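You operate a simulated robot arm through the tools that you are given. There is no shell and no other tool.

The job below is to be done with a simulated robot arm. You get a single attempt, and the scene is never put back.

TASK
Stipple the roundel in T27's ring and lift its highlight.
Fine: light T27 on High first; use the brush and the stick from the rack beside it and put both back; the roundel stays in its ring; leave other roundels and controls.

It is judged by the outcome, as a careful person would: the job done as asked, and still so three seconds after it is handed in. It fails if anything else is knocked over, pushed out of place, dropped, spilled or broken.

THE ROBOT
A 7-joint arm with a two-finger parallel gripper, fixed in place. Base frame: the origin is at the foot of the arm, x ahead of it, y to its left, z up; the work surface is at about z = 870. Readings come in mm, degrees, newtons and seconds.
With the tool pointing down near the work surface it reaches from about 300 to 700 mm from the base axis. Its first joint turns from -66.0 to 66.0 degrees. Payload 1.57 kg.
The TCP is the grasp point between the finger pads, 30 mm short of the fingertips. In the tool frame z runs along the fingers and y along their closing line. Largest opening 110 mm; finger width 24, thickness 12; the body of the gripper, 48 by 112 mm, starts 78 mm behind the TCP.
Orientation is told as [roll, pitch, yaw] about the base's x, y, z axes, in that order, counted from this pose: with the fingers straight down and closing along the base's y, the tool's x points along the base's -x, its y along +y and its z along -z.

THE INTERFACE
- The arm moves only by the tool arm_command. Its argument "steps" is a list of rows, each an object of numbers (a shift or turn left out is 0, a gripper value left out holds the last): "tx", "ty", "tz": the shift along the base's x, y, z in mm; "ax", "ay", "az": the turn, a rotation vector about the base's x, y, z in degrees; "jaw": the gripper command, from -1 (fully open) to 1 (shut), values between in proportion. In form: [{"tx": .., "ty": .., "tz": .., "ax": .., "ay": .., "az": .., "jaw": ..}, ...]. A call has 1 to 20 rows; each row is the pose to reach, as a shift and turn from the pose commanded when the call began. Rows are played at 5 a second. More than 50 mm and 8.6 degrees between two rows, or a gripper value outside its range, and nothing of the call is played. A pose out of reach is approached as far as the arm can. The call stops where the force on the tool passes 40 N (or 10 N more than at its start, if that is more) or the arm is blocked; 0.2 s more then pass. Each finger travels about 108 mm/s and halts on what it meets, pressing with about 25 N; the grip force reading is that of the motor and also rises with nothing between the fingers. The clock runs only during rows and for 0.2 s after the last one: add rows that repeat a pose to give the fingers time. The reply holds the time, the measured pose of the TCP, the force on the tool along the base axes, the opening and the grip force, in the units named above and with some noise, with the torque about the TCP (base axes, N m) and any sound that the robot's microphone picked up.
- Cameras (640 x 400 px; columns grow to the right, rows downward): "scene" is fixed at [146.4, -398.1, 1388.4]; the picture's right is [0.92, -0.39, 0.00], its down [-0.27, -0.65, -0.71] and it looks along [0.27, 0.66, -0.70] (base axes); focal length 298 px, centre (320, 200). "wrist" rides on the gripper at [70, 16, -141] in the tool frame; the picture's right is [-0.23, 0.97, 0.00], its down [-0.86, -0.20, -0.48] and it looks along [-0.47, -0.11, 0.88] (tool axes); focal length 222 px, centre (320, 200). There is no depth. A picture from a camera that has moved, and an enlarged one, comes with that camera's place and axes in the base frame and with its lens. The place of the scene camera against the robot may be out by one fixed shift of up to 18 mm in any direction.
- get_image(camera): a new picture of that camera. The clock stands still meanwhile.
- close_up(camera, box): a new picture of the part [left, top, right, bottom] of that camera's present view, enlarged. The clock stands still meanwhile.
- job_done(): hands the job in; it is judged then, once.

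Places have to be worked out from the pictures, the camera data and where the tool is seen. Open the gripper and draw the arm clear of the work before you hand the job in, unless the task says otherwise.

The tools are called after "Call:" as name(argument=value, ...) on one line, values as JSON. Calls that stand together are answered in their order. arm_command: Moves the arm, as the interface text tells. Its arguments: {"type":"object","properties":{"steps":{"type":"array"}},"required":["steps"]} The other tools are called the same way: get_image (camera) takes a picture; close_up (camera, box) takes an enlarged picture of a part of a camera's view; job_done () hands the job in.

At the start:

```text
t: 0.0
position: [333.7, -70.6, 1165.9]
orientation: [0.0, 0.0, 0.0]
force: [1.5, -1.4, 0.5]
moment: [0.01, 0.02, 0.02]
width: 110.3
gripper_force: 0.1
```

scene: 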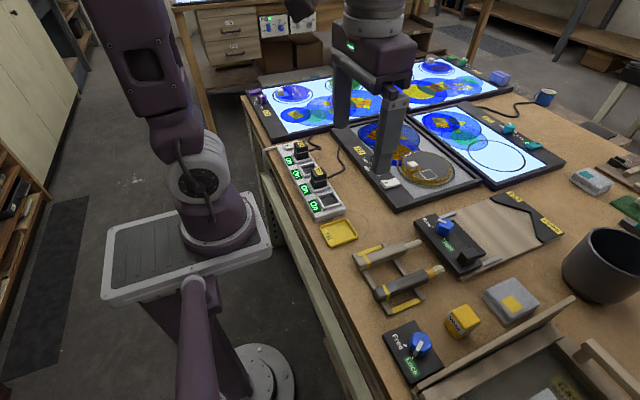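
wrist: 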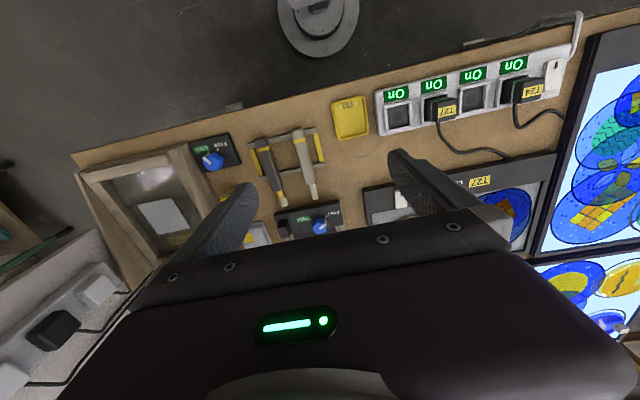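

I begin by looking closely at the scene to identify the labels, switches, rack and ring.

Call:
close_up(camera="scene", box=[320, 90, 480, 220])

Call:
close_up(camera="scene", box=[260, 130, 360, 230])

Call:
close_up(camera="scene", box=[310, 210, 490, 320])

Call:
close_up(camera="scene", box=[370, 270, 550, 390])

Call:
close_up(camera="wrist", box=[320, 60, 560, 220])

Call:
close_up(camera="wrist", box=[180, 100, 360, 250])

```text
3.08 times, centred on (400, 155) of scene
camera zoom: at [146.4, -398.1, 1388.4], right [0.92, -0.39, 0.0], down [-0.27, -0.65, -0.71], along [0.27, 0.66, -0.7], focal length 917 px, centre (74, 338)
```

zoom: 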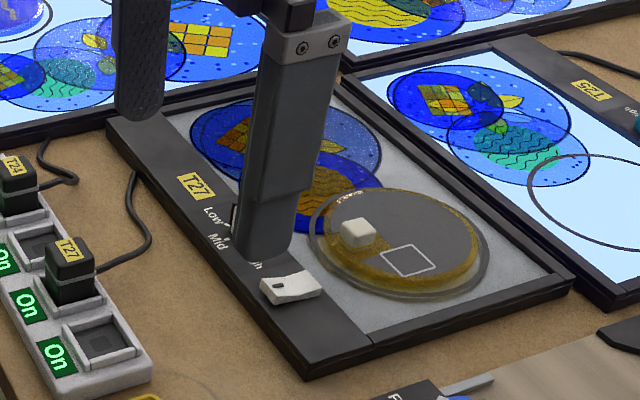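

```text
4.00 times, centred on (310, 180) of scene
camera zoom: at [146.4, -398.1, 1388.4], right [0.92, -0.39, 0.0], down [-0.27, -0.65, -0.71], along [0.27, 0.66, -0.7], focal length 1192 px, centre (360, 280)
```

zoom: 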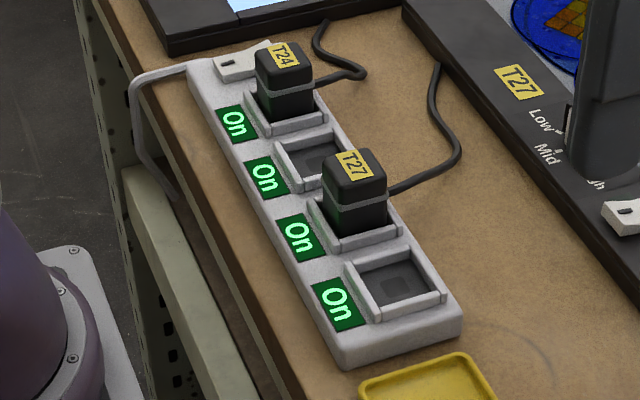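

```text
3.56 times, centred on (400, 265) of scene
camera zoom: at [146.4, -398.1, 1388.4], right [0.92, -0.39, 0.0], down [-0.27, -0.65, -0.71], along [0.27, 0.66, -0.7], focal length 1060 px, centre (36, -31)
```

zoom: 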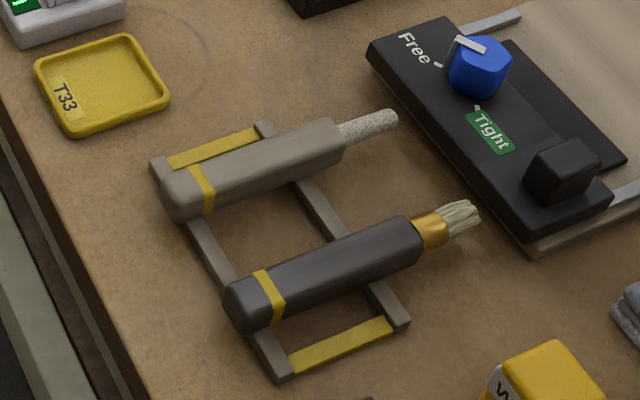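

```text
3.33 times, centred on (460, 330) of scene
camera zoom: at [146.4, -398.1, 1388.4], right [0.92, -0.39, 0.0], down [-0.27, -0.65, -0.71], along [0.27, 0.66, -0.7], focal length 994 px, centre (-147, -233)
```

zoom: 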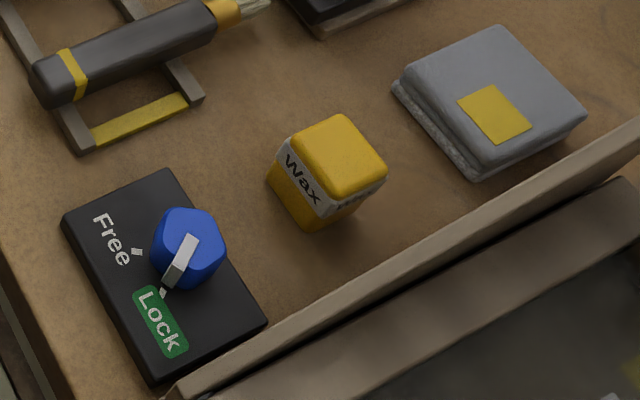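

```text
2.50 times, centred on (440, 140) of wrist
camera zoom: at [263.9, -55.3, 1307.1], right [0.23, 0.97, 0.0], down [0.86, -0.2, 0.48], along [0.47, -0.11, -0.88], focal length 555 px, centre (20, 350)
```

zoom: 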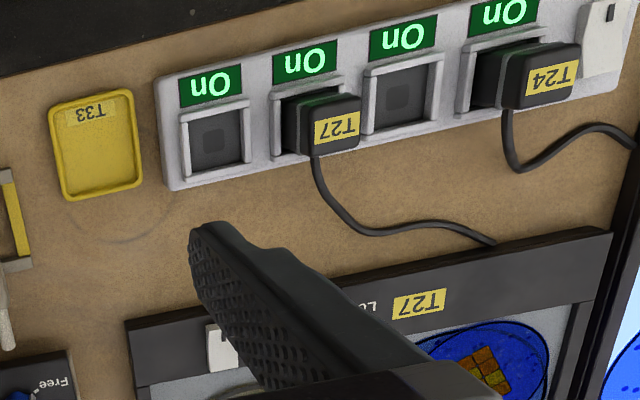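

```text
2.67 times, centred on (270, 175) of wrist
camera zoom: at [263.9, -55.3, 1307.1], right [0.23, 0.97, 0.0], down [0.86, -0.2, 0.48], along [0.47, -0.11, -0.88], focal length 592 px, centre (453, 267)
```

zoom: 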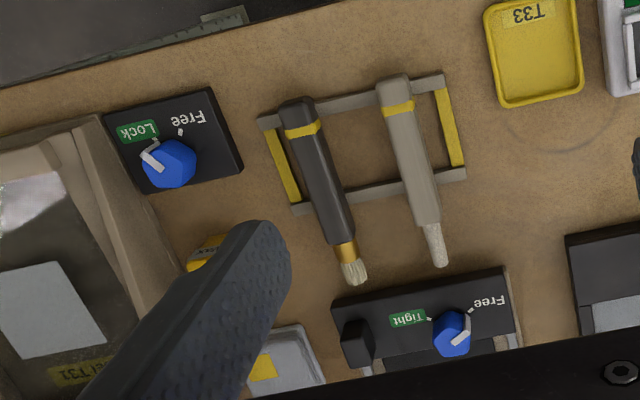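

The finger hides part of T27's panel; I raise the arm slightly and shift it to the left (+y) to see T27 and its control unobstructed.

Call:
arm_command(steps=[{"ty": 40}, {"ty": 80}, {"ty": 120}, {"ty": 160}, {"ty": 200}, {"ty": 240}, {"ty": 280}, {"ty": 310}])

Call:
get_image(camera="scene")

Call:
close_up(camera="scene", box=[320, 110, 480, 220])

Call:
get_image(camera="wrist")

```text
t: 1.8
position: [334.0, 239.3, 1166.1]
orientation: [0.0, -0.1, 0.1]
force: [0.0, -0.2, 0.2]
moment: [0.06, -0.05, -0.01]
width: 110.1
gripper_force: 0.0
```

```text
taken
```

scene: 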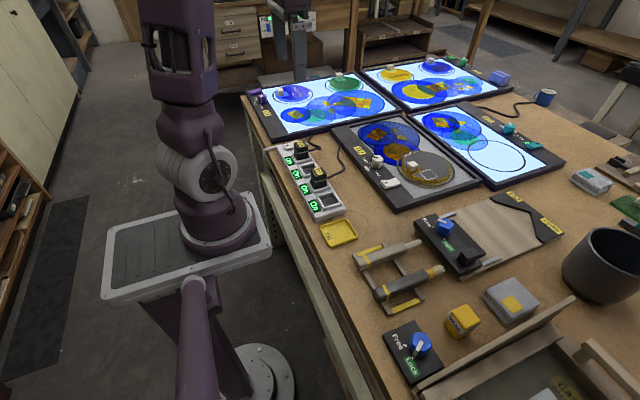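

```text
3.64 times, centred on (400, 165) of scene
camera zoom: at [146.4, -398.1, 1388.4], right [0.92, -0.39, 0.0], down [-0.27, -0.65, -0.71], along [0.27, 0.66, -0.7], focal length 1084 px, centre (29, 327)
```

zoom: 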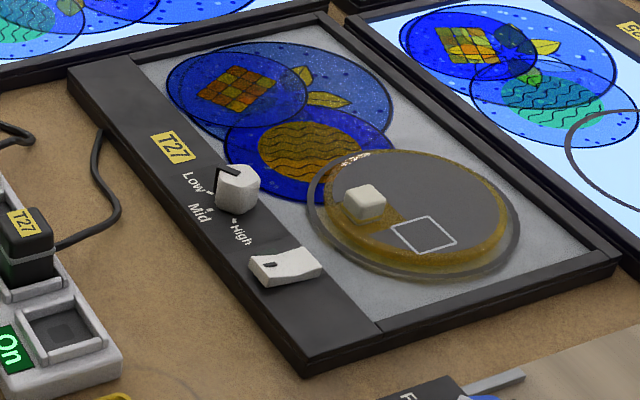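

```text
taken
camera wrist: at [263.8, 254.5, 1306.7], right [0.23, 0.97, 0.0], down [0.85, -0.2, 0.48], along [0.47, -0.11, -0.88], focal length 222 px, centre (320, 200)
```

wrist: 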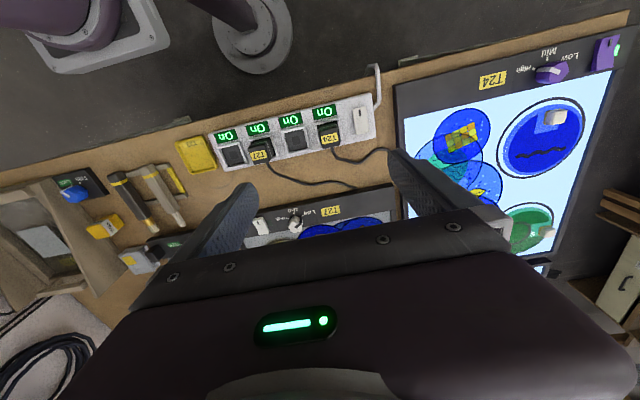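

The panel now shows a rotary knob (pointer at Low) and a white rocker (unlit, off). I move the wrist camera over T27 for a closer view.

Call:
arm_command(steps=[{"tx": 31, "ty": -23, "tz": -9}, {"tx": 62, "ty": -46, "tz": -18}, {"tx": 93, "ty": -69, "tz": -27}, {"tx": 124, "ty": -92, "tz": -36}, {"tx": 155, "ty": -115, "tz": -45}, {"tx": 186, "ty": -139, "tz": -56}, {"tx": 186, "ty": -139, "tz": -56}])

Call:
get_image(camera="wrist")

Call:
close_up(camera="wrist", box=[220, 60, 420, 220])

Call:
get_image(camera="scene")

```text
t: 3.4
position: [520.1, 99.0, 1110.8]
orientation: [0.0, 0.0, 0.0]
force: [0.7, -0.2, 0.1]
moment: [0.02, -0.02, -0.01]
width: 109.8
gripper_force: 0.0
```

```text
taken
camera wrist: at [449.7, 115.2, 1251.3], right [0.23, 0.97, 0.0], down [0.86, -0.2, 0.48], along [0.47, -0.11, -0.88], focal length 222 px, centre (320, 200)
```

wrist: 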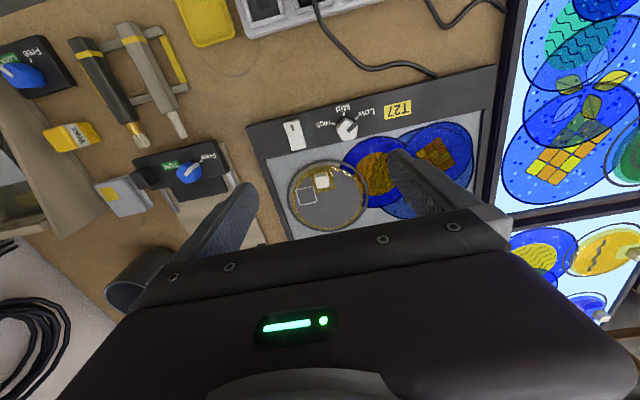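

```text
2.50 times, centred on (320, 140) of wrist
camera zoom: at [449.7, 115.2, 1251.3], right [0.23, 0.97, 0.0], down [0.86, -0.2, 0.48], along [0.47, -0.11, -0.88], focal length 555 px, centre (320, 350)
```

zoom: 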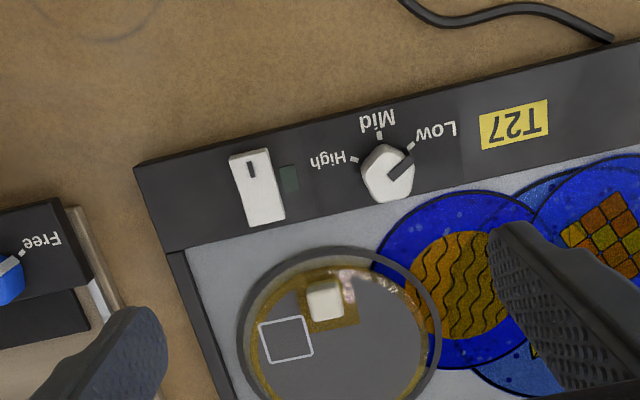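

```text
taken
```

scene: 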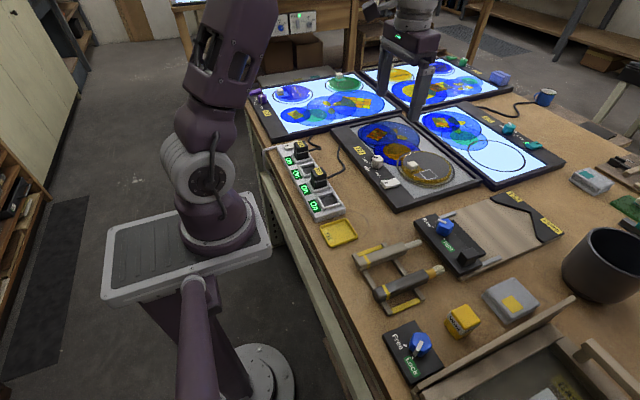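

I zoom in on the rocker, knob and roundel from the scene camera to read their states.

Call:
close_up(camera="scene", box=[360, 145, 420, 195])

Call:
close_up(camera="scene", box=[390, 140, 470, 195])

Call:
close_up(camera="scene", box=[240, 60, 360, 140])

Call:
close_up(camera="scene", box=[480, 90, 640, 220])

Call:
close_up(camera="wrist", box=[60, 10, 240, 150])

Call:
close_up(camera="wrist", box=[275, 105, 365, 165])

```text
8.00 times, centred on (390, 170) of scene
camera zoom: at [146.4, -398.1, 1388.4], right [0.92, -0.39, 0.0], down [-0.27, -0.65, -0.71], along [0.27, 0.66, -0.7], focal length 2385 px, centre (-240, 440)
```

zoom: 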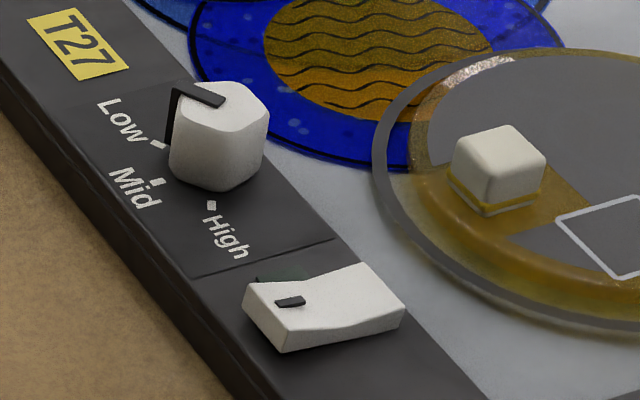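

```text
7.27 times, centred on (430, 168) of scene
camera zoom: at [146.4, -398.1, 1388.4], right [0.92, -0.39, 0.0], down [-0.27, -0.65, -0.71], along [0.27, 0.66, -0.7], focal length 2168 px, centre (-480, 436)
```

zoom: 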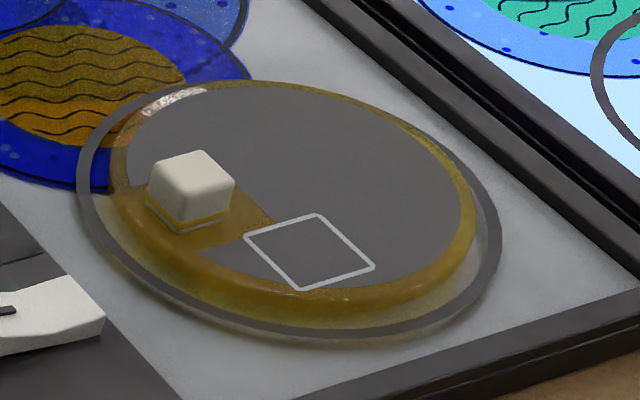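

```text
5.00 times, centred on (300, 100) of scene
camera zoom: at [146.4, -398.1, 1388.4], right [0.92, -0.39, 0.0], down [-0.27, -0.65, -0.71], along [0.27, 0.66, -0.7], focal length 1490 px, centre (420, 700)
```

zoom: 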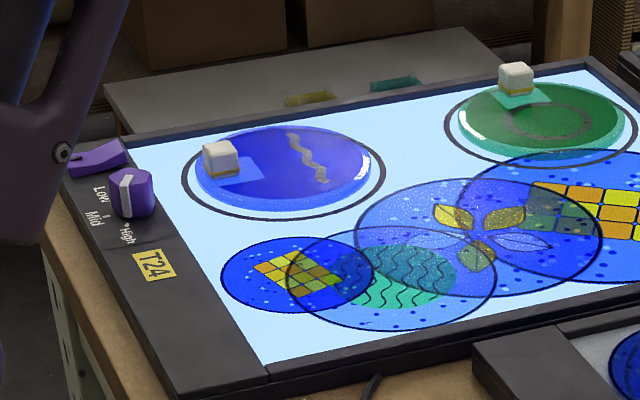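

```text
3.08 times, centred on (560, 155) of scene
camera zoom: at [146.4, -398.1, 1388.4], right [0.92, -0.39, 0.0], down [-0.27, -0.65, -0.71], along [0.27, 0.66, -0.7], focal length 917 px, centre (-418, 338)
```

zoom: 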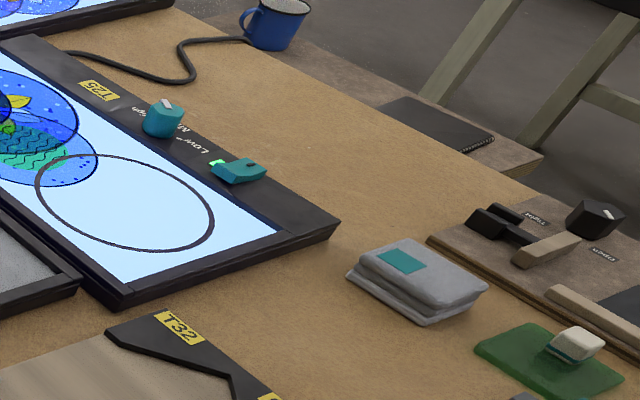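

```text
2.86 times, centred on (150, 80) of wrist
camera zoom: at [449.7, 115.2, 1251.3], right [0.23, 0.97, 0.0], down [0.86, -0.2, 0.48], along [0.47, -0.11, -0.88], focal length 635 px, centre (806, 543)
```

zoom: 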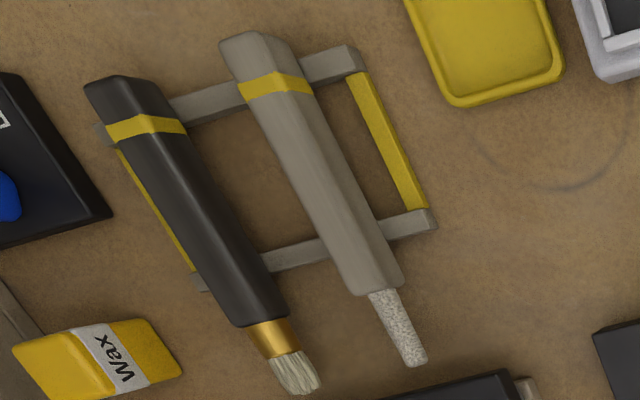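

```text
6.67 times, centred on (320, 135) of wrist
camera zoom: at [449.7, 115.2, 1251.3], right [0.23, 0.97, 0.0], down [0.86, -0.2, 0.48], along [0.47, -0.11, -0.88], focal length 1481 px, centre (320, 633)
```

zoom: 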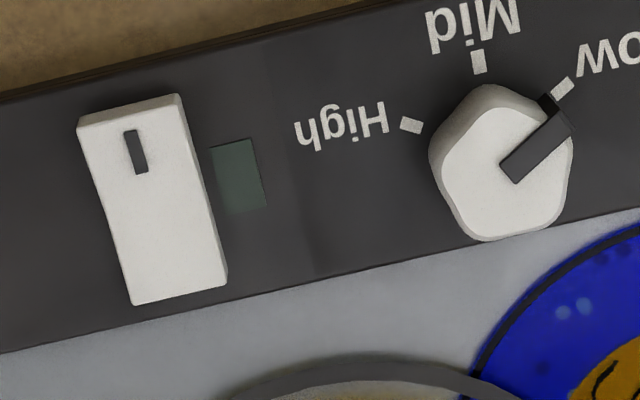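

The rocker's "I" end (toward −x) looks raised, so T27 is off; knob at Low, High about 118° counter-clockwise of it. I close the fingers and go above the rocker's marked end at about (499, 59.5).

Call:
arm_command(steps=[{"tx": -7, "ty": -13, "tz": -30, "jaw": 1}, {"tx": -14, "ty": -26, "tz": -60, "jaw": 1}, {"tx": -21, "ty": -39.5, "tz": -90, "jaw": 1}, {"tx": -21, "ty": -39.5, "tz": -120, "jaw": 1}, {"tx": -21, "ty": -39.5, "tz": -140, "jaw": 1}, {"tx": -21, "ty": -39.5, "tz": -140, "jaw": 1}])

Call:
get_image(camera="wrist")

Call:
close_up(camera="scene", box=[340, 110, 440, 200])

```text
t: 4.8
position: [498.0, 59.4, 968.7]
orientation: [0.0, 0.0, 0.0]
force: [-0.6, 0.4, 0.7]
moment: [-0.02, -0.03, -0.01]
width: 0.0
gripper_force: 21.5
```

```text
taken
camera wrist: at [428.1, 76.3, 1110.6], right [0.23, 0.97, 0.0], down [0.86, -0.2, 0.48], along [0.47, -0.11, -0.88], focal length 222 px, centre (320, 200)
```

wrist: 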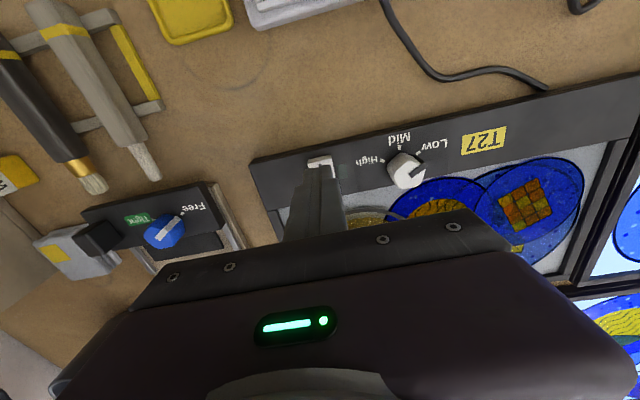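

```text
4.44 times, centred on (390, 155) of scene
camera zoom: at [146.4, -398.1, 1388.4], right [0.92, -0.39, 0.0], down [-0.27, -0.65, -0.71], along [0.27, 0.66, -0.7], focal length 1325 px, centre (9, 400)
```

zoom: 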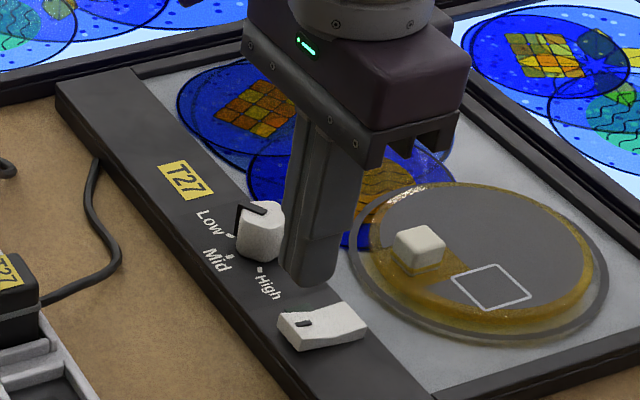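

Fingers are closed above the rocker; I check the alignment with an enlarged wrist view.

Call:
close_up(camera="wrist", box=[270, 120, 430, 220])

```text
4.00 times, centred on (350, 170) of wrist
camera zoom: at [428.1, 76.3, 1110.6], right [0.23, 0.97, 0.0], down [0.86, -0.2, 0.48], along [0.47, -0.11, -0.88], focal length 888 px, centre (200, 320)
```

zoom: 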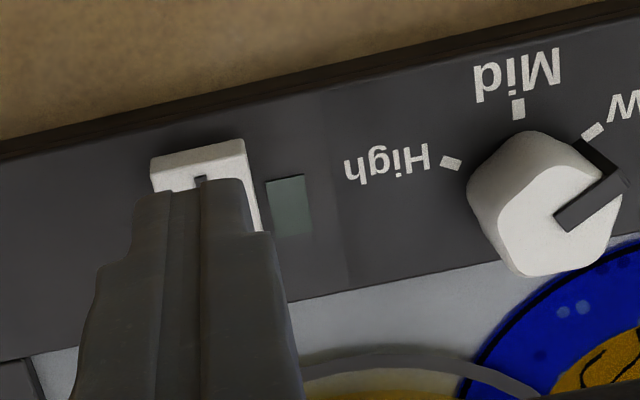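

Alignment is good (rocker end x≈496, y≈60). I descend in small steps toward the marked end.

Call:
arm_command(steps=[{"tz": -15}, {"tz": -28}, {"tz": -32}, {"tz": -35}, {"tz": -37}, {"tz": -39}, {"tz": -41}])

Call:
close_up(camera="scene", box=[360, 140, 430, 195])

```text
t: 6.4
position: [497.6, 59.7, 933.3]
orientation: [0.0, -0.1, 0.2]
force: [-7.4, -0.1, 14.1]
moment: [-0.02, 0.12, -0.06]
width: 0.1
gripper_force: 21.4
stopped in row 7: the force on the tool passed its limit at 48 N (the readings are from after the stop); the commanded pose is now the measured one
```

```text
7.27 times, centred on (395, 168) of scene
camera zoom: at [146.0, -398.1, 1388.4], right [0.92, -0.39, 0.0], down [-0.27, -0.65, -0.71], along [0.27, 0.66, -0.7], focal length 2168 px, centre (-226, 436)
```

zoom: 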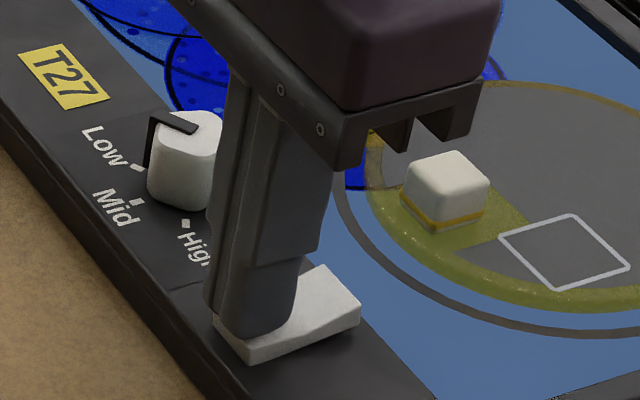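

The pad has lit (dim blue = Low), so the rocker is on. I raise the tool and check the surroundings.

Call:
arm_command(steps=[{"tz": 10}, {"tz": 30}, {"tz": 60}, {"tz": 90}, {"tz": 90}])

Call:
close_up(camera="scene", box=[340, 110, 480, 210])

Call:
get_image(camera="wrist")

```text
t: 7.6
position: [500.4, 60.0, 1022.4]
orientation: [0.0, -0.3, 0.2]
force: [-0.2, 1.1, -0.1]
moment: [-0.03, -0.02, 0.0]
width: 0.0
gripper_force: 21.2
```

```text
4.00 times, centred on (410, 160) of scene
camera zoom: at [146.4, -398.1, 1388.4], right [0.92, -0.39, 0.0], down [-0.27, -0.65, -0.71], along [0.27, 0.66, -0.7], focal length 1192 px, centre (-40, 360)
```

zoom: 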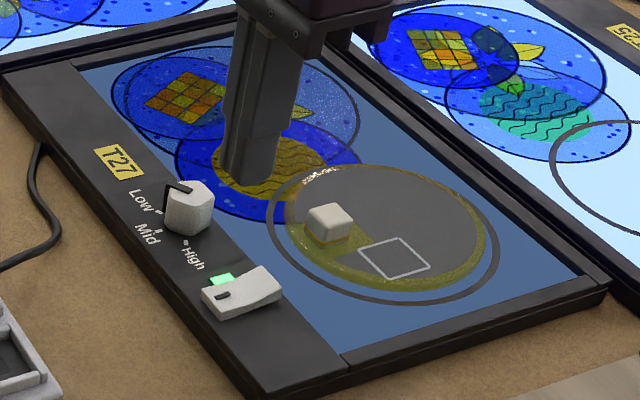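

```text
taken
camera wrist: at [429.3, 75.7, 1162.3], right [0.23, 0.97, 0.0], down [0.85, -0.2, 0.48], along [0.47, -0.11, -0.88], focal length 222 px, centre (320, 200)
```

wrist: 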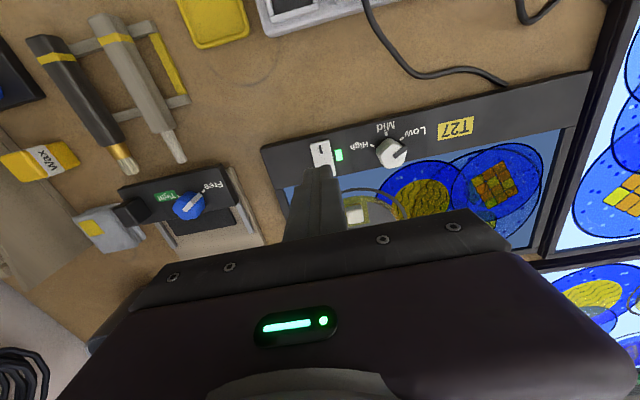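

Rocker on, indicator green, glow dim (Low). Next the knob: I take a closer look at its shape before gripping.

Call:
close_up(camera="wrist", box=[355, 120, 435, 180])

Call:
close_up(camera="scene", box=[365, 145, 405, 175])

```text
6.67 times, centred on (395, 150) of wrist
camera zoom: at [429.3, 75.7, 1162.3], right [0.23, 0.97, 0.0], down [0.85, -0.2, 0.48], along [0.47, -0.11, -0.88], focal length 1481 px, centre (-180, 533)
```

zoom: 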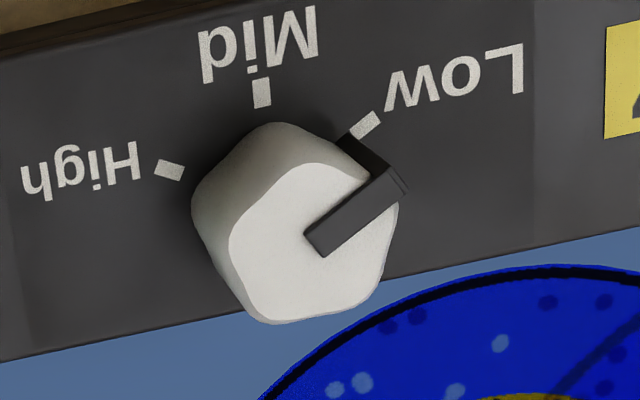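

```text
13.33 times, centred on (385, 160) of scene
camera zoom: at [146.4, -398.1, 1388.4], right [0.92, -0.39, 0.0], down [-0.27, -0.65, -0.71], along [0.27, 0.66, -0.7], focal length 3975 px, centre (-547, 733)
```

zoom: 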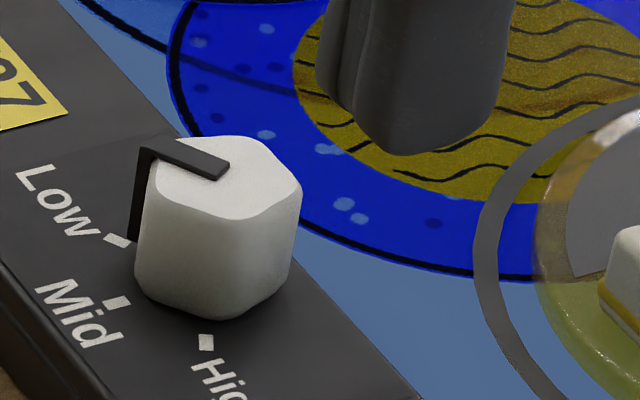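

I go above the knob at about (523.5, 140.5), yawing −58° with the fingers part-open so they straddle the knob square to its pointer.

Call:
arm_command(steps=[{"tx": 3, "ty": 10, "az": -7, "jaw": -0.1}, {"tx": 6, "ty": 20, "az": -14, "jaw": -0.1}, {"tx": 9, "ty": 30, "az": -21, "jaw": -0.1}, {"tx": 12, "ty": 40, "az": -28, "jaw": -0.1}, {"tx": 15, "ty": 50, "az": -35, "jaw": -0.1}, {"tx": 18, "ty": 60, "az": -42, "jaw": -0.1}, {"tx": 20, "ty": 70, "az": -50, "jaw": -0.1}, {"tx": 23, "ty": 80.5, "ay": 0.2, "az": -58.2, "tz": -20, "jaw": -0.1}, {"tx": 23, "ty": 80.5, "ay": 0.2, "az": -58.2, "tz": -40, "jaw": -0.1}, {"tx": 23, "ty": 80.5, "ay": 0.2, "az": -58.2, "tz": -50, "jaw": -0.1}])

Call:
get_image(camera="wrist")

Call:
close_up(camera="scene", box=[340, 100, 440, 180])

```text
t: 9.8
position: [521.4, 140.4, 972.0]
orientation: [-0.1, 0.0, -58.2]
force: [-0.3, 1.0, -0.4]
moment: [0.01, -0.01, -0.04]
width: 60.7
gripper_force: 0.0
```

```text
taken
camera wrist: at [499.3, 208.2, 1112.3], right [0.95, 0.32, 0.0], down [0.28, -0.83, 0.48], along [0.15, -0.45, -0.88], focal length 222 px, centre (320, 200)
```

wrist: 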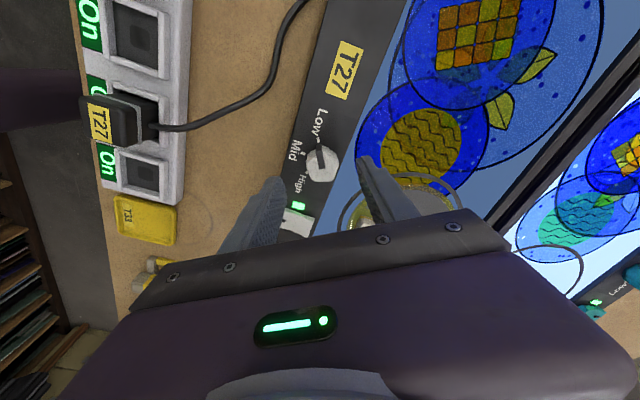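

```text
5.00 times, centred on (390, 140) of scene
camera zoom: at [146.4, -398.1, 1388.4], right [0.92, -0.39, 0.0], down [-0.27, -0.65, -0.71], along [0.27, 0.66, -0.7], focal length 1490 px, centre (-30, 500)
```

zoom: 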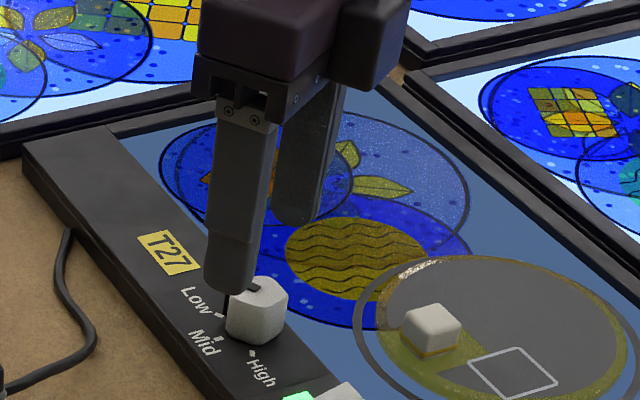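

Call:
close_up(camera="wrist", box=[260, 120, 400, 220])

```text
4.00 times, centred on (330, 170) of wrist
camera zoom: at [499.3, 208.2, 1112.3], right [0.95, 0.32, 0.0], down [0.28, -0.83, 0.48], along [0.15, -0.45, -0.88], focal length 888 px, centre (280, 320)
```

zoom: 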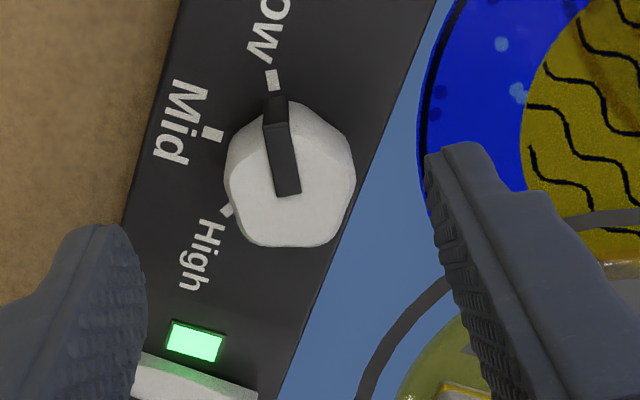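

The knob centre works out at about (524, 141); I shift 2.5 mm forward, descend so the fingertips reach z≈898, and close gently onto it.

Call:
arm_command(steps=[{"tx": 2.5, "ty": 0.6, "tz": -12}, {"tx": 2.5, "ty": 0.6, "tz": -24}, {"tx": 2.5, "ty": 0.6, "tz": -34}, {"tx": 2.5, "ty": 0.6, "tz": -40}, {"tx": 2.5, "ty": 0.6, "tz": -43}, {"tx": 2.5, "ty": 0.6, "tz": -43}])

Call:
close_up(camera="wrist", box=[240, 100, 400, 220])

Call:
close_up(camera="scene", box=[350, 120, 430, 180])

```text
t: 11.2
position: [524.7, 140.4, 928.2]
orientation: [0.0, 0.0, -58.1]
force: [-0.2, 0.7, 0.3]
moment: [-0.03, -0.02, -0.01]
width: 60.9
gripper_force: 0.0
```

```text
3.33 times, centred on (320, 160) of wrist
camera zoom: at [502.0, 209.1, 1069.4], right [0.95, 0.32, 0.0], down [0.28, -0.83, 0.48], along [0.15, -0.45, -0.88], focal length 740 px, centre (320, 333)
```

zoom: 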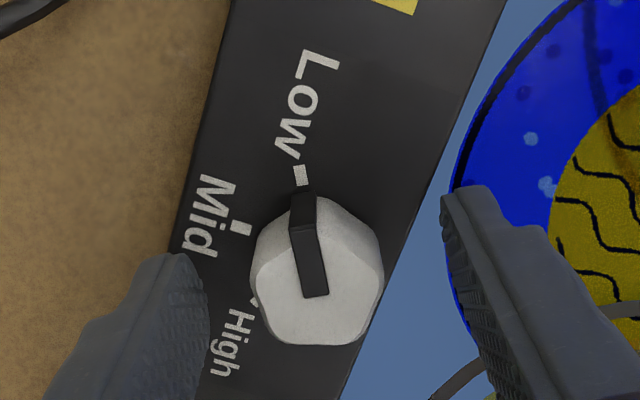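

```text
6.67 times, centred on (390, 150) of scene
camera zoom: at [146.4, -398.1, 1388.4], right [0.92, -0.39, 0.0], down [-0.27, -0.65, -0.71], along [0.27, 0.66, -0.7], focal length 1987 px, centre (-147, 533)
```

zoom: 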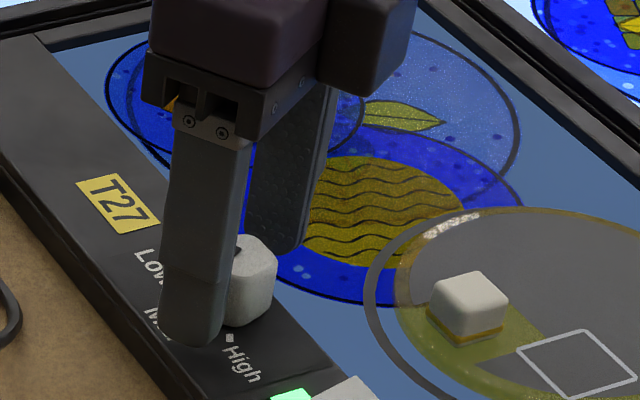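

The knob sits between the fingers. I close on it.

Call:
arm_command(steps=[{"jaw": 0.3}, {"jaw": 0.6}, {"jaw": 1}, {"jaw": 1}])

Call:
close_up(camera="wrist", box=[240, 100, 400, 220])

```text
t: 12.2
position: [525.1, 142.1, 929.0]
orientation: [-0.2, 0.0, -58.3]
force: [-10.5, -5.5, 2.2]
moment: [0.14, -0.05, -0.01]
width: 29.6
gripper_force: 39.1
```

```text
3.33 times, centred on (320, 160) of wrist
camera zoom: at [501.5, 208.7, 1069.4], right [0.95, 0.32, 0.0], down [0.28, -0.83, 0.48], along [0.15, -0.45, -0.88], focal length 740 px, centre (320, 333)
```

zoom: 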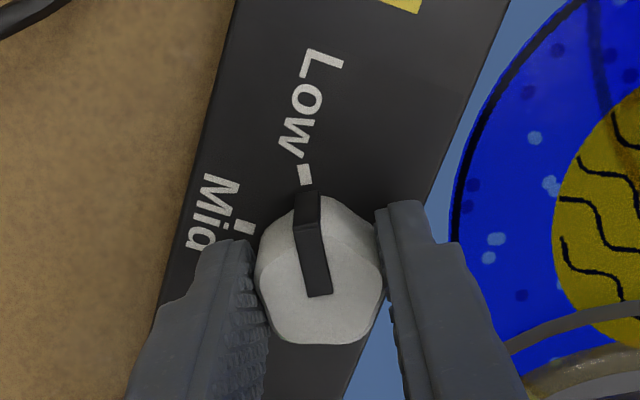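

The grip holds the knob (29.6 mm) with a small sideways load; I ease 1 mm back along the closing line and turn +56° toward Mid first.

Call:
arm_command(steps=[{"tx": -1.0, "ty": -0.6, "az": 0}, {"tx": -1.0, "ty": -0.6, "az": 8}, {"tx": -1.0, "ty": -0.6, "az": 16}, {"tx": -1.0, "ty": -0.6, "az": 24}, {"tx": -1.0, "ty": -0.6, "az": 32}, {"tx": -1.0, "ty": -0.6, "az": 40}, {"tx": -1.0, "ty": -0.6, "az": 48}, {"tx": -1.0, "ty": -0.6, "az": 56}])

Call:
close_up(camera="wrist", box=[240, 100, 400, 220])

Call:
close_up(camera="scene", box=[340, 120, 480, 210])

```text
t: 14.0
position: [524.4, 140.2, 928.9]
orientation: [-0.1, 0.1, -2.0]
force: [-4.1, -5.4, -10.2]
moment: [0.33, 0.16, -0.01]
width: 29.4
gripper_force: 39.1
```

```text
3.33 times, centred on (320, 160) of wrist
camera zoom: at [454.6, 158.9, 1069.5], right [0.26, 0.97, 0.0], down [0.85, -0.23, 0.48], along [0.46, -0.13, -0.88], focal length 740 px, centre (320, 333)
```

zoom: 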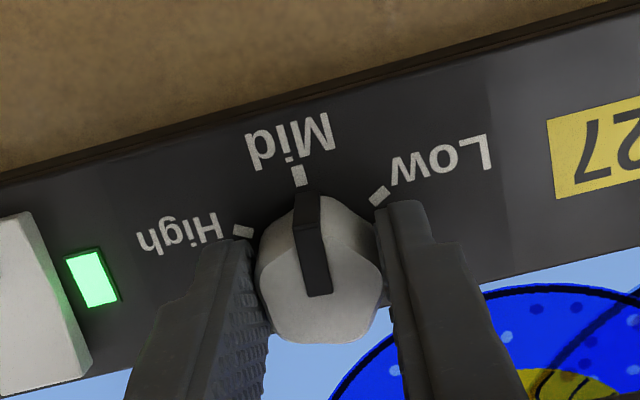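

```text
4.44 times, centred on (410, 165) of scene
camera zoom: at [146.5, -398.2, 1388.3], right [0.92, -0.39, 0.0], down [-0.27, -0.65, -0.71], along [0.27, 0.66, -0.7], focal length 1325 px, centre (-80, 356)
```

zoom: 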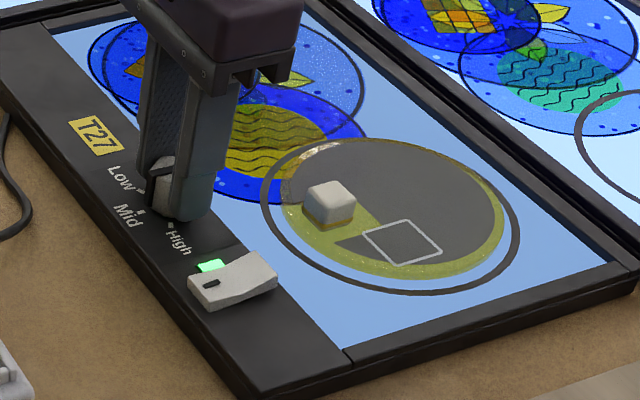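

The pointer follows and is at Mid, glow brighter. I continue turning another 60° to High.

Call:
arm_command(steps=[{"az": 8}, {"az": 16}, {"az": 24}, {"az": 32}, {"az": 40}, {"az": 48}, {"az": 54}, {"az": 58}, {"az": 60}])

Call:
close_up(camera="wrist", box=[240, 100, 400, 220])

Call:
close_up(camera="scene", box=[340, 120, 480, 210])

```text
t: 16.0
position: [524.8, 140.1, 929.3]
orientation: [0.0, 0.2, 58.0]
force: [2.4, -21.6, -4.3]
moment: [-0.6, 0.45, 0.01]
width: 29.6
gripper_force: 39.0
```

```text
3.33 times, centred on (320, 160) of wrist
camera zoom: at [473.1, 89.0, 1069.6], right [-0.7, 0.71, 0.0], down [0.62, 0.62, 0.48], along [0.34, 0.33, -0.88], focal length 740 px, centre (320, 333)
```

zoom: 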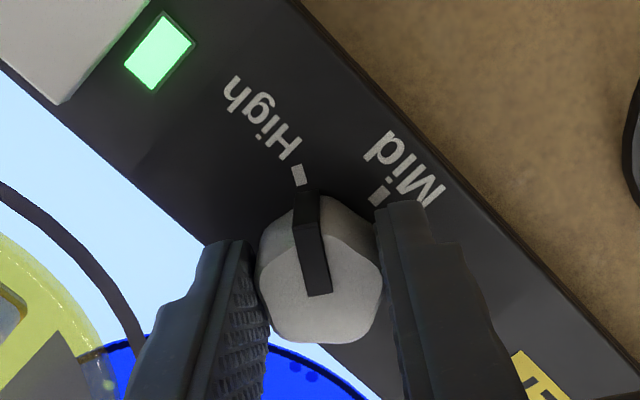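

```text
4.44 times, centred on (410, 165) of scene
camera zoom: at [146.5, -398.7, 1388.2], right [0.92, -0.39, 0.0], down [-0.27, -0.65, -0.71], along [0.27, 0.66, -0.7], focal length 1325 px, centre (-80, 356)
```

zoom: 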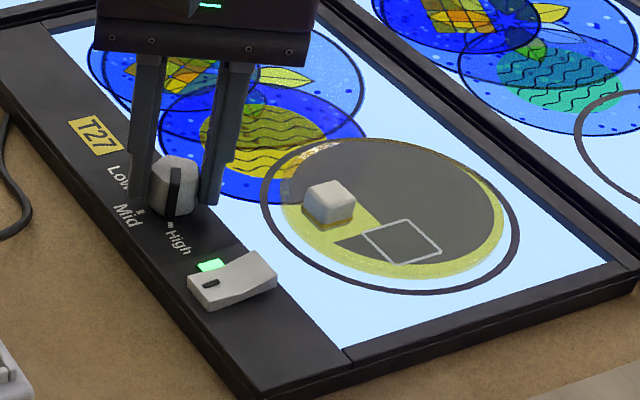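

Pointer lines up with High and the pad glows fully. I open the fingers to 60 mm, then rise.

Call:
arm_command(steps=[{"jaw": 0.2}, {"jaw": -0.1}, {"jaw": -0.1}, {"tz": 15}, {"tz": 40}, {"tz": 75}, {"tz": 110}, {"tz": 110}])

Call:
get_image(camera="scene")

Call:
get_image(camera="wrist")

```text
t: 17.8
position: [525.0, 140.8, 1037.3]
orientation: [-0.1, 0.0, 57.9]
force: [0.0, 0.5, 0.3]
moment: [0.02, 0.0, -0.01]
width: 60.4
gripper_force: 0.1
```

```text
taken
```

scene: 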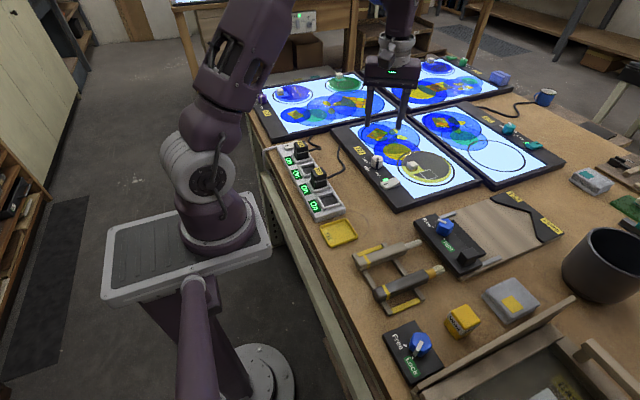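

```text
taken
camera wrist: at [472.7, 90.8, 1179.0], right [-0.7, 0.71, 0.0], down [0.62, 0.62, 0.48], along [0.34, 0.34, -0.88], focal length 222 px, centre (320, 200)
```

wrist: 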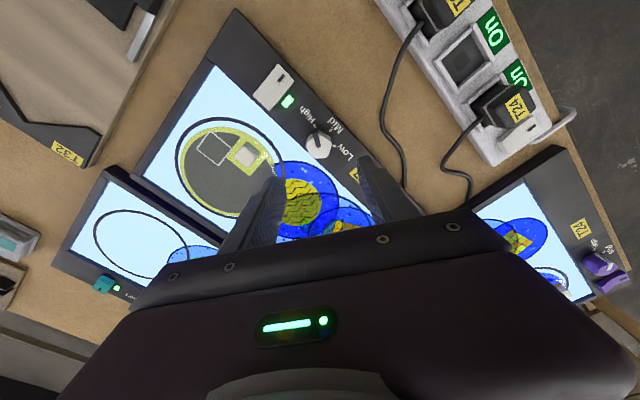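

T27 is lit on High. I zoom in on the roundel from here.

Call:
close_up(camera="wrist", box=[170, 110, 290, 220])

Call:
close_up(camera="scene", box=[390, 140, 470, 195])

```text
3.64 times, centred on (230, 165) of wrist
camera zoom: at [472.7, 90.8, 1179.0], right [-0.7, 0.71, 0.0], down [0.62, 0.62, 0.48], along [0.34, 0.34, -0.88], focal length 808 px, centre (647, 327)
```

zoom: 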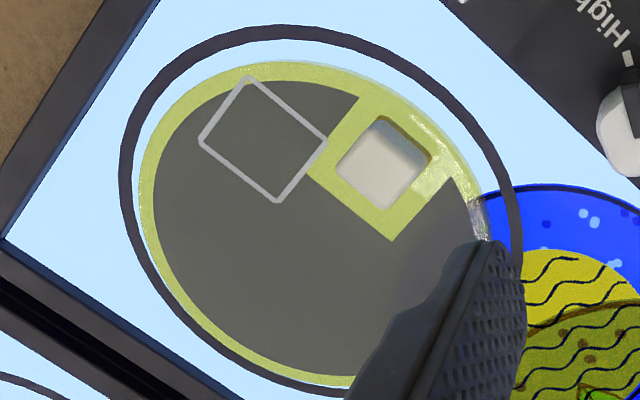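

```text
7.27 times, centred on (430, 168) of scene
camera zoom: at [146.4, -398.1, 1388.4], right [0.92, -0.39, 0.0], down [-0.27, -0.65, -0.71], along [0.27, 0.66, -0.7], focal length 2168 px, centre (-480, 436)
```

zoom: 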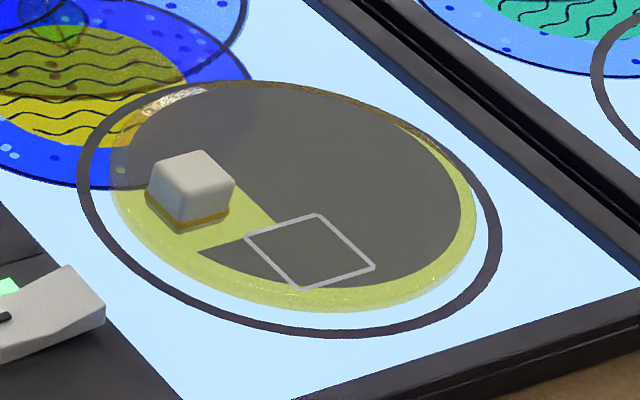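

The roundel's grey film must be stippled and the outlined square lifted. To use the tools tip-down I want to know the wrist's yaw range, so I move high toward the rack while yawing to 180° and look at the rack from its far side.

Call:
arm_command(steps=[{"tx": -5, "ty": -17, "tz": 20, "az": 8}, {"tx": -10, "ty": -34, "tz": 40, "az": 16}, {"tx": -15, "ty": -51, "tz": 60, "az": 24}, {"tx": -20, "ty": -68, "tz": 80, "az": 32}, {"tx": -25, "ty": -85, "tz": 95, "az": 40}, {"tx": -30, "ty": -102, "tz": 95, "az": 48}, {"tx": -35, "ty": -119, "tz": 95, "az": 56}, {"tx": -40, "ty": -136, "tz": 95, "az": 64}, {"tx": -45, "ty": -153, "tz": 95, "az": 72}, {"tx": -50, "ty": -170, "tz": 95, "az": 80}, {"tx": -55, "ty": -187, "tz": 95, "az": 88}, {"tx": -60, "ty": -204, "tz": 95, "az": 96}, {"tx": -65, "ty": -221, "tz": 95, "az": 104}, {"tx": -70, "ty": -238, "tz": 95, "az": 112}, {"tx": -75, "ty": -255, "tz": 95, "az": 118}, {"tx": -80, "ty": -272, "tz": 95, "az": 122}, {"tx": -80, "ty": -272, "tz": 95, "az": 122}])

Call:
get_image(camera="wrist")

Call:
get_image(camera="scene")

```text
t: 21.4
position: [442.4, -131.6, 1134.2]
orientation: [-0.1, 0.0, 180.0]
force: [-0.2, -0.2, 0.5]
moment: [0.02, 0.01, -0.01]
width: 60.6
gripper_force: 0.0
```

```text
taken
camera wrist: at [513.3, -148.8, 1274.4], right [-0.23, -0.97, 0.0], down [-0.85, 0.2, 0.48], along [-0.47, 0.11, -0.88], focal length 222 px, centre (320, 200)
```

wrist: 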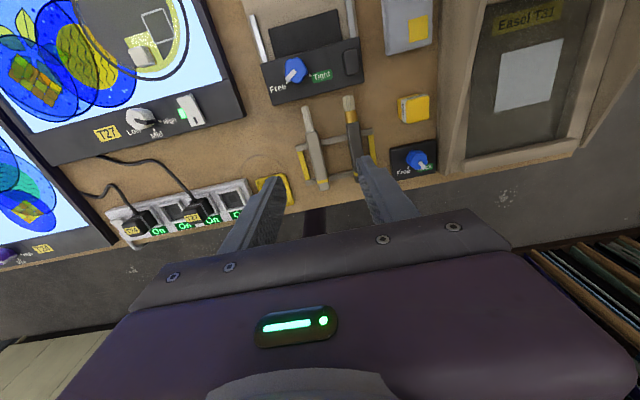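

```text
taken
```

scene: 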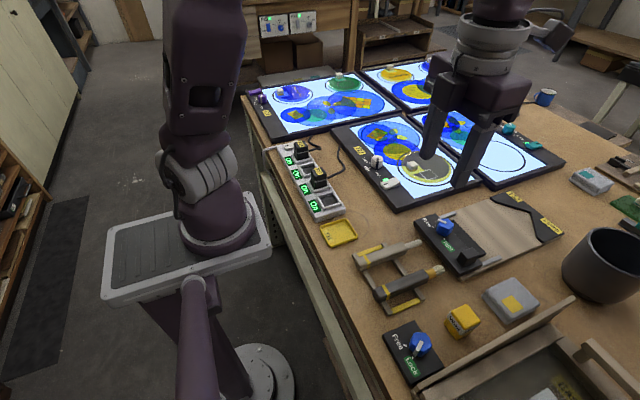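

Yaw 180° is reachable. I zoom in on the rack from this side.

Call:
close_up(camera="wrist", box=[270, 80, 400, 200])

Call:
close_up(camera="scene", box=[345, 230, 455, 320])

```text
3.33 times, centred on (335, 140) of wrist
camera zoom: at [513.3, -148.8, 1274.4], right [-0.23, -0.97, 0.0], down [-0.85, 0.2, 0.48], along [-0.47, 0.11, -0.88], focal length 740 px, centre (270, 400)
```

zoom: 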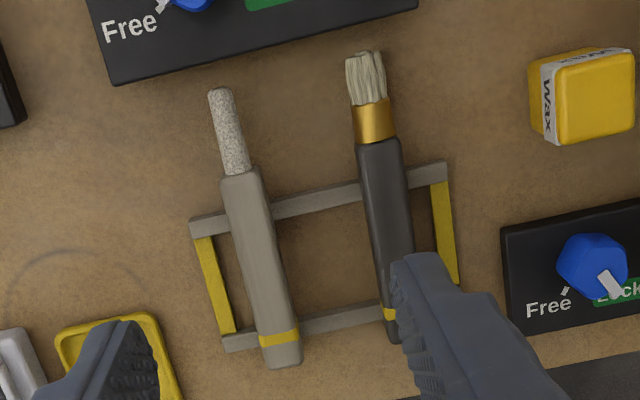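

```text
4.44 times, centred on (400, 275) of scene
camera zoom: at [146.4, -398.1, 1388.4], right [0.92, -0.39, 0.0], down [-0.27, -0.65, -0.71], along [0.27, 0.66, -0.7], focal length 1325 px, centre (-36, -133)
```

zoom: 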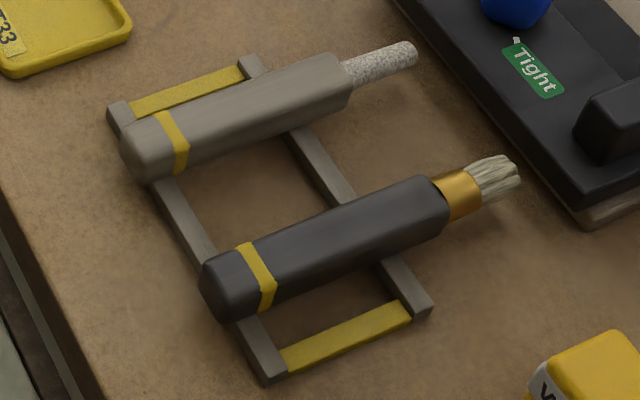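

The brush (y≈−180) and stick (y≈−115) lie along x with tips toward +x, and the rack bars are near x≈348 and 417. I plan to grip with the fingers leaning 45° forward, then spin the gripper 180° about its finger axis so that the tip points straight down; I first test that tilt in the air above the rack.

Call:
arm_command(steps=[{"tx": -8, "ty": -7, "tz": -10, "ay": -7}, {"tx": -16, "ty": -14, "tz": -20, "ay": -14}, {"tx": -24, "ty": -21, "tz": -30, "ay": -21}, {"tx": -32, "ty": -28, "tz": -40, "ay": -28}, {"tx": -40, "ty": -35, "tz": -50, "ay": -35}, {"tx": -52, "ty": -42, "tz": -60, "ay": -40}, {"tx": -64, "ty": -49, "tz": -70, "ay": -45}, {"tx": -64, "ty": -49, "tz": -90, "ay": -45}, {"tx": -64, "ty": -49, "tz": -110, "ay": -45}, {"tx": -64, "ty": -49, "tz": -110, "ay": -45}])

Call:
get_image(camera="wrist")

Call:
get_image(camera="scene")

```text
t: 23.6
position: [432.0, -213.4, 1022.1]
orientation: [-0.3, 44.9, 179.8]
force: [-0.2, -0.7, 0.7]
moment: [0.01, 0.0, 0.02]
width: 60.3
gripper_force: 0.1
out of reach, approached as far as the arm can: row 1, 2, 3, 4, 5, 6, 7, 8, 9, 10
```

```text
taken
camera wrist: at [381.1, -230.9, 1171.1], right [-0.16, -0.97, -0.16], down [-0.94, 0.2, -0.26], along [0.29, 0.11, -0.95], focal length 222 px, centre (320, 200)
```

wrist: 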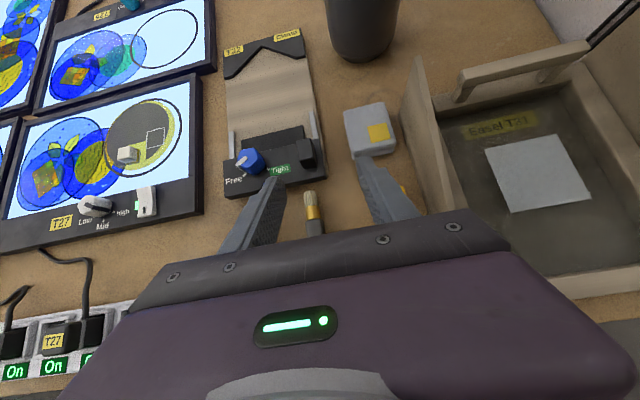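

```text
taken
```

scene: 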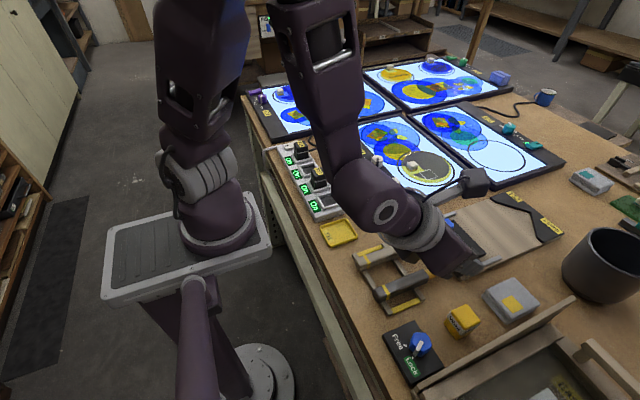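

At yaw +180° the arm is short by a joint limit (the orientation was met but not the position). I untilt and rise again, and will go round to the same orientation the other way (yaw −180°), which should sit better within the wrist's range.

Call:
arm_command(steps=[{"tz": 10, "ay": 8}, {"tz": 20, "ay": 16}, {"tz": 40, "ay": 24}, {"tz": 60, "ay": 32}, {"tz": 80, "ay": 40}, {"tz": 100, "ay": 45}, {"tz": 110, "ay": 45}])

```text
t: 25.2
position: [431.3, -212.2, 1130.8]
orientation: [0.0, 0.0, 179.8]
force: [-0.1, 0.0, 0.0]
moment: [-0.03, 0.0, -0.01]
width: 60.5
gripper_force: 0.1
out of reach, approached as far as the arm can: row 3
```

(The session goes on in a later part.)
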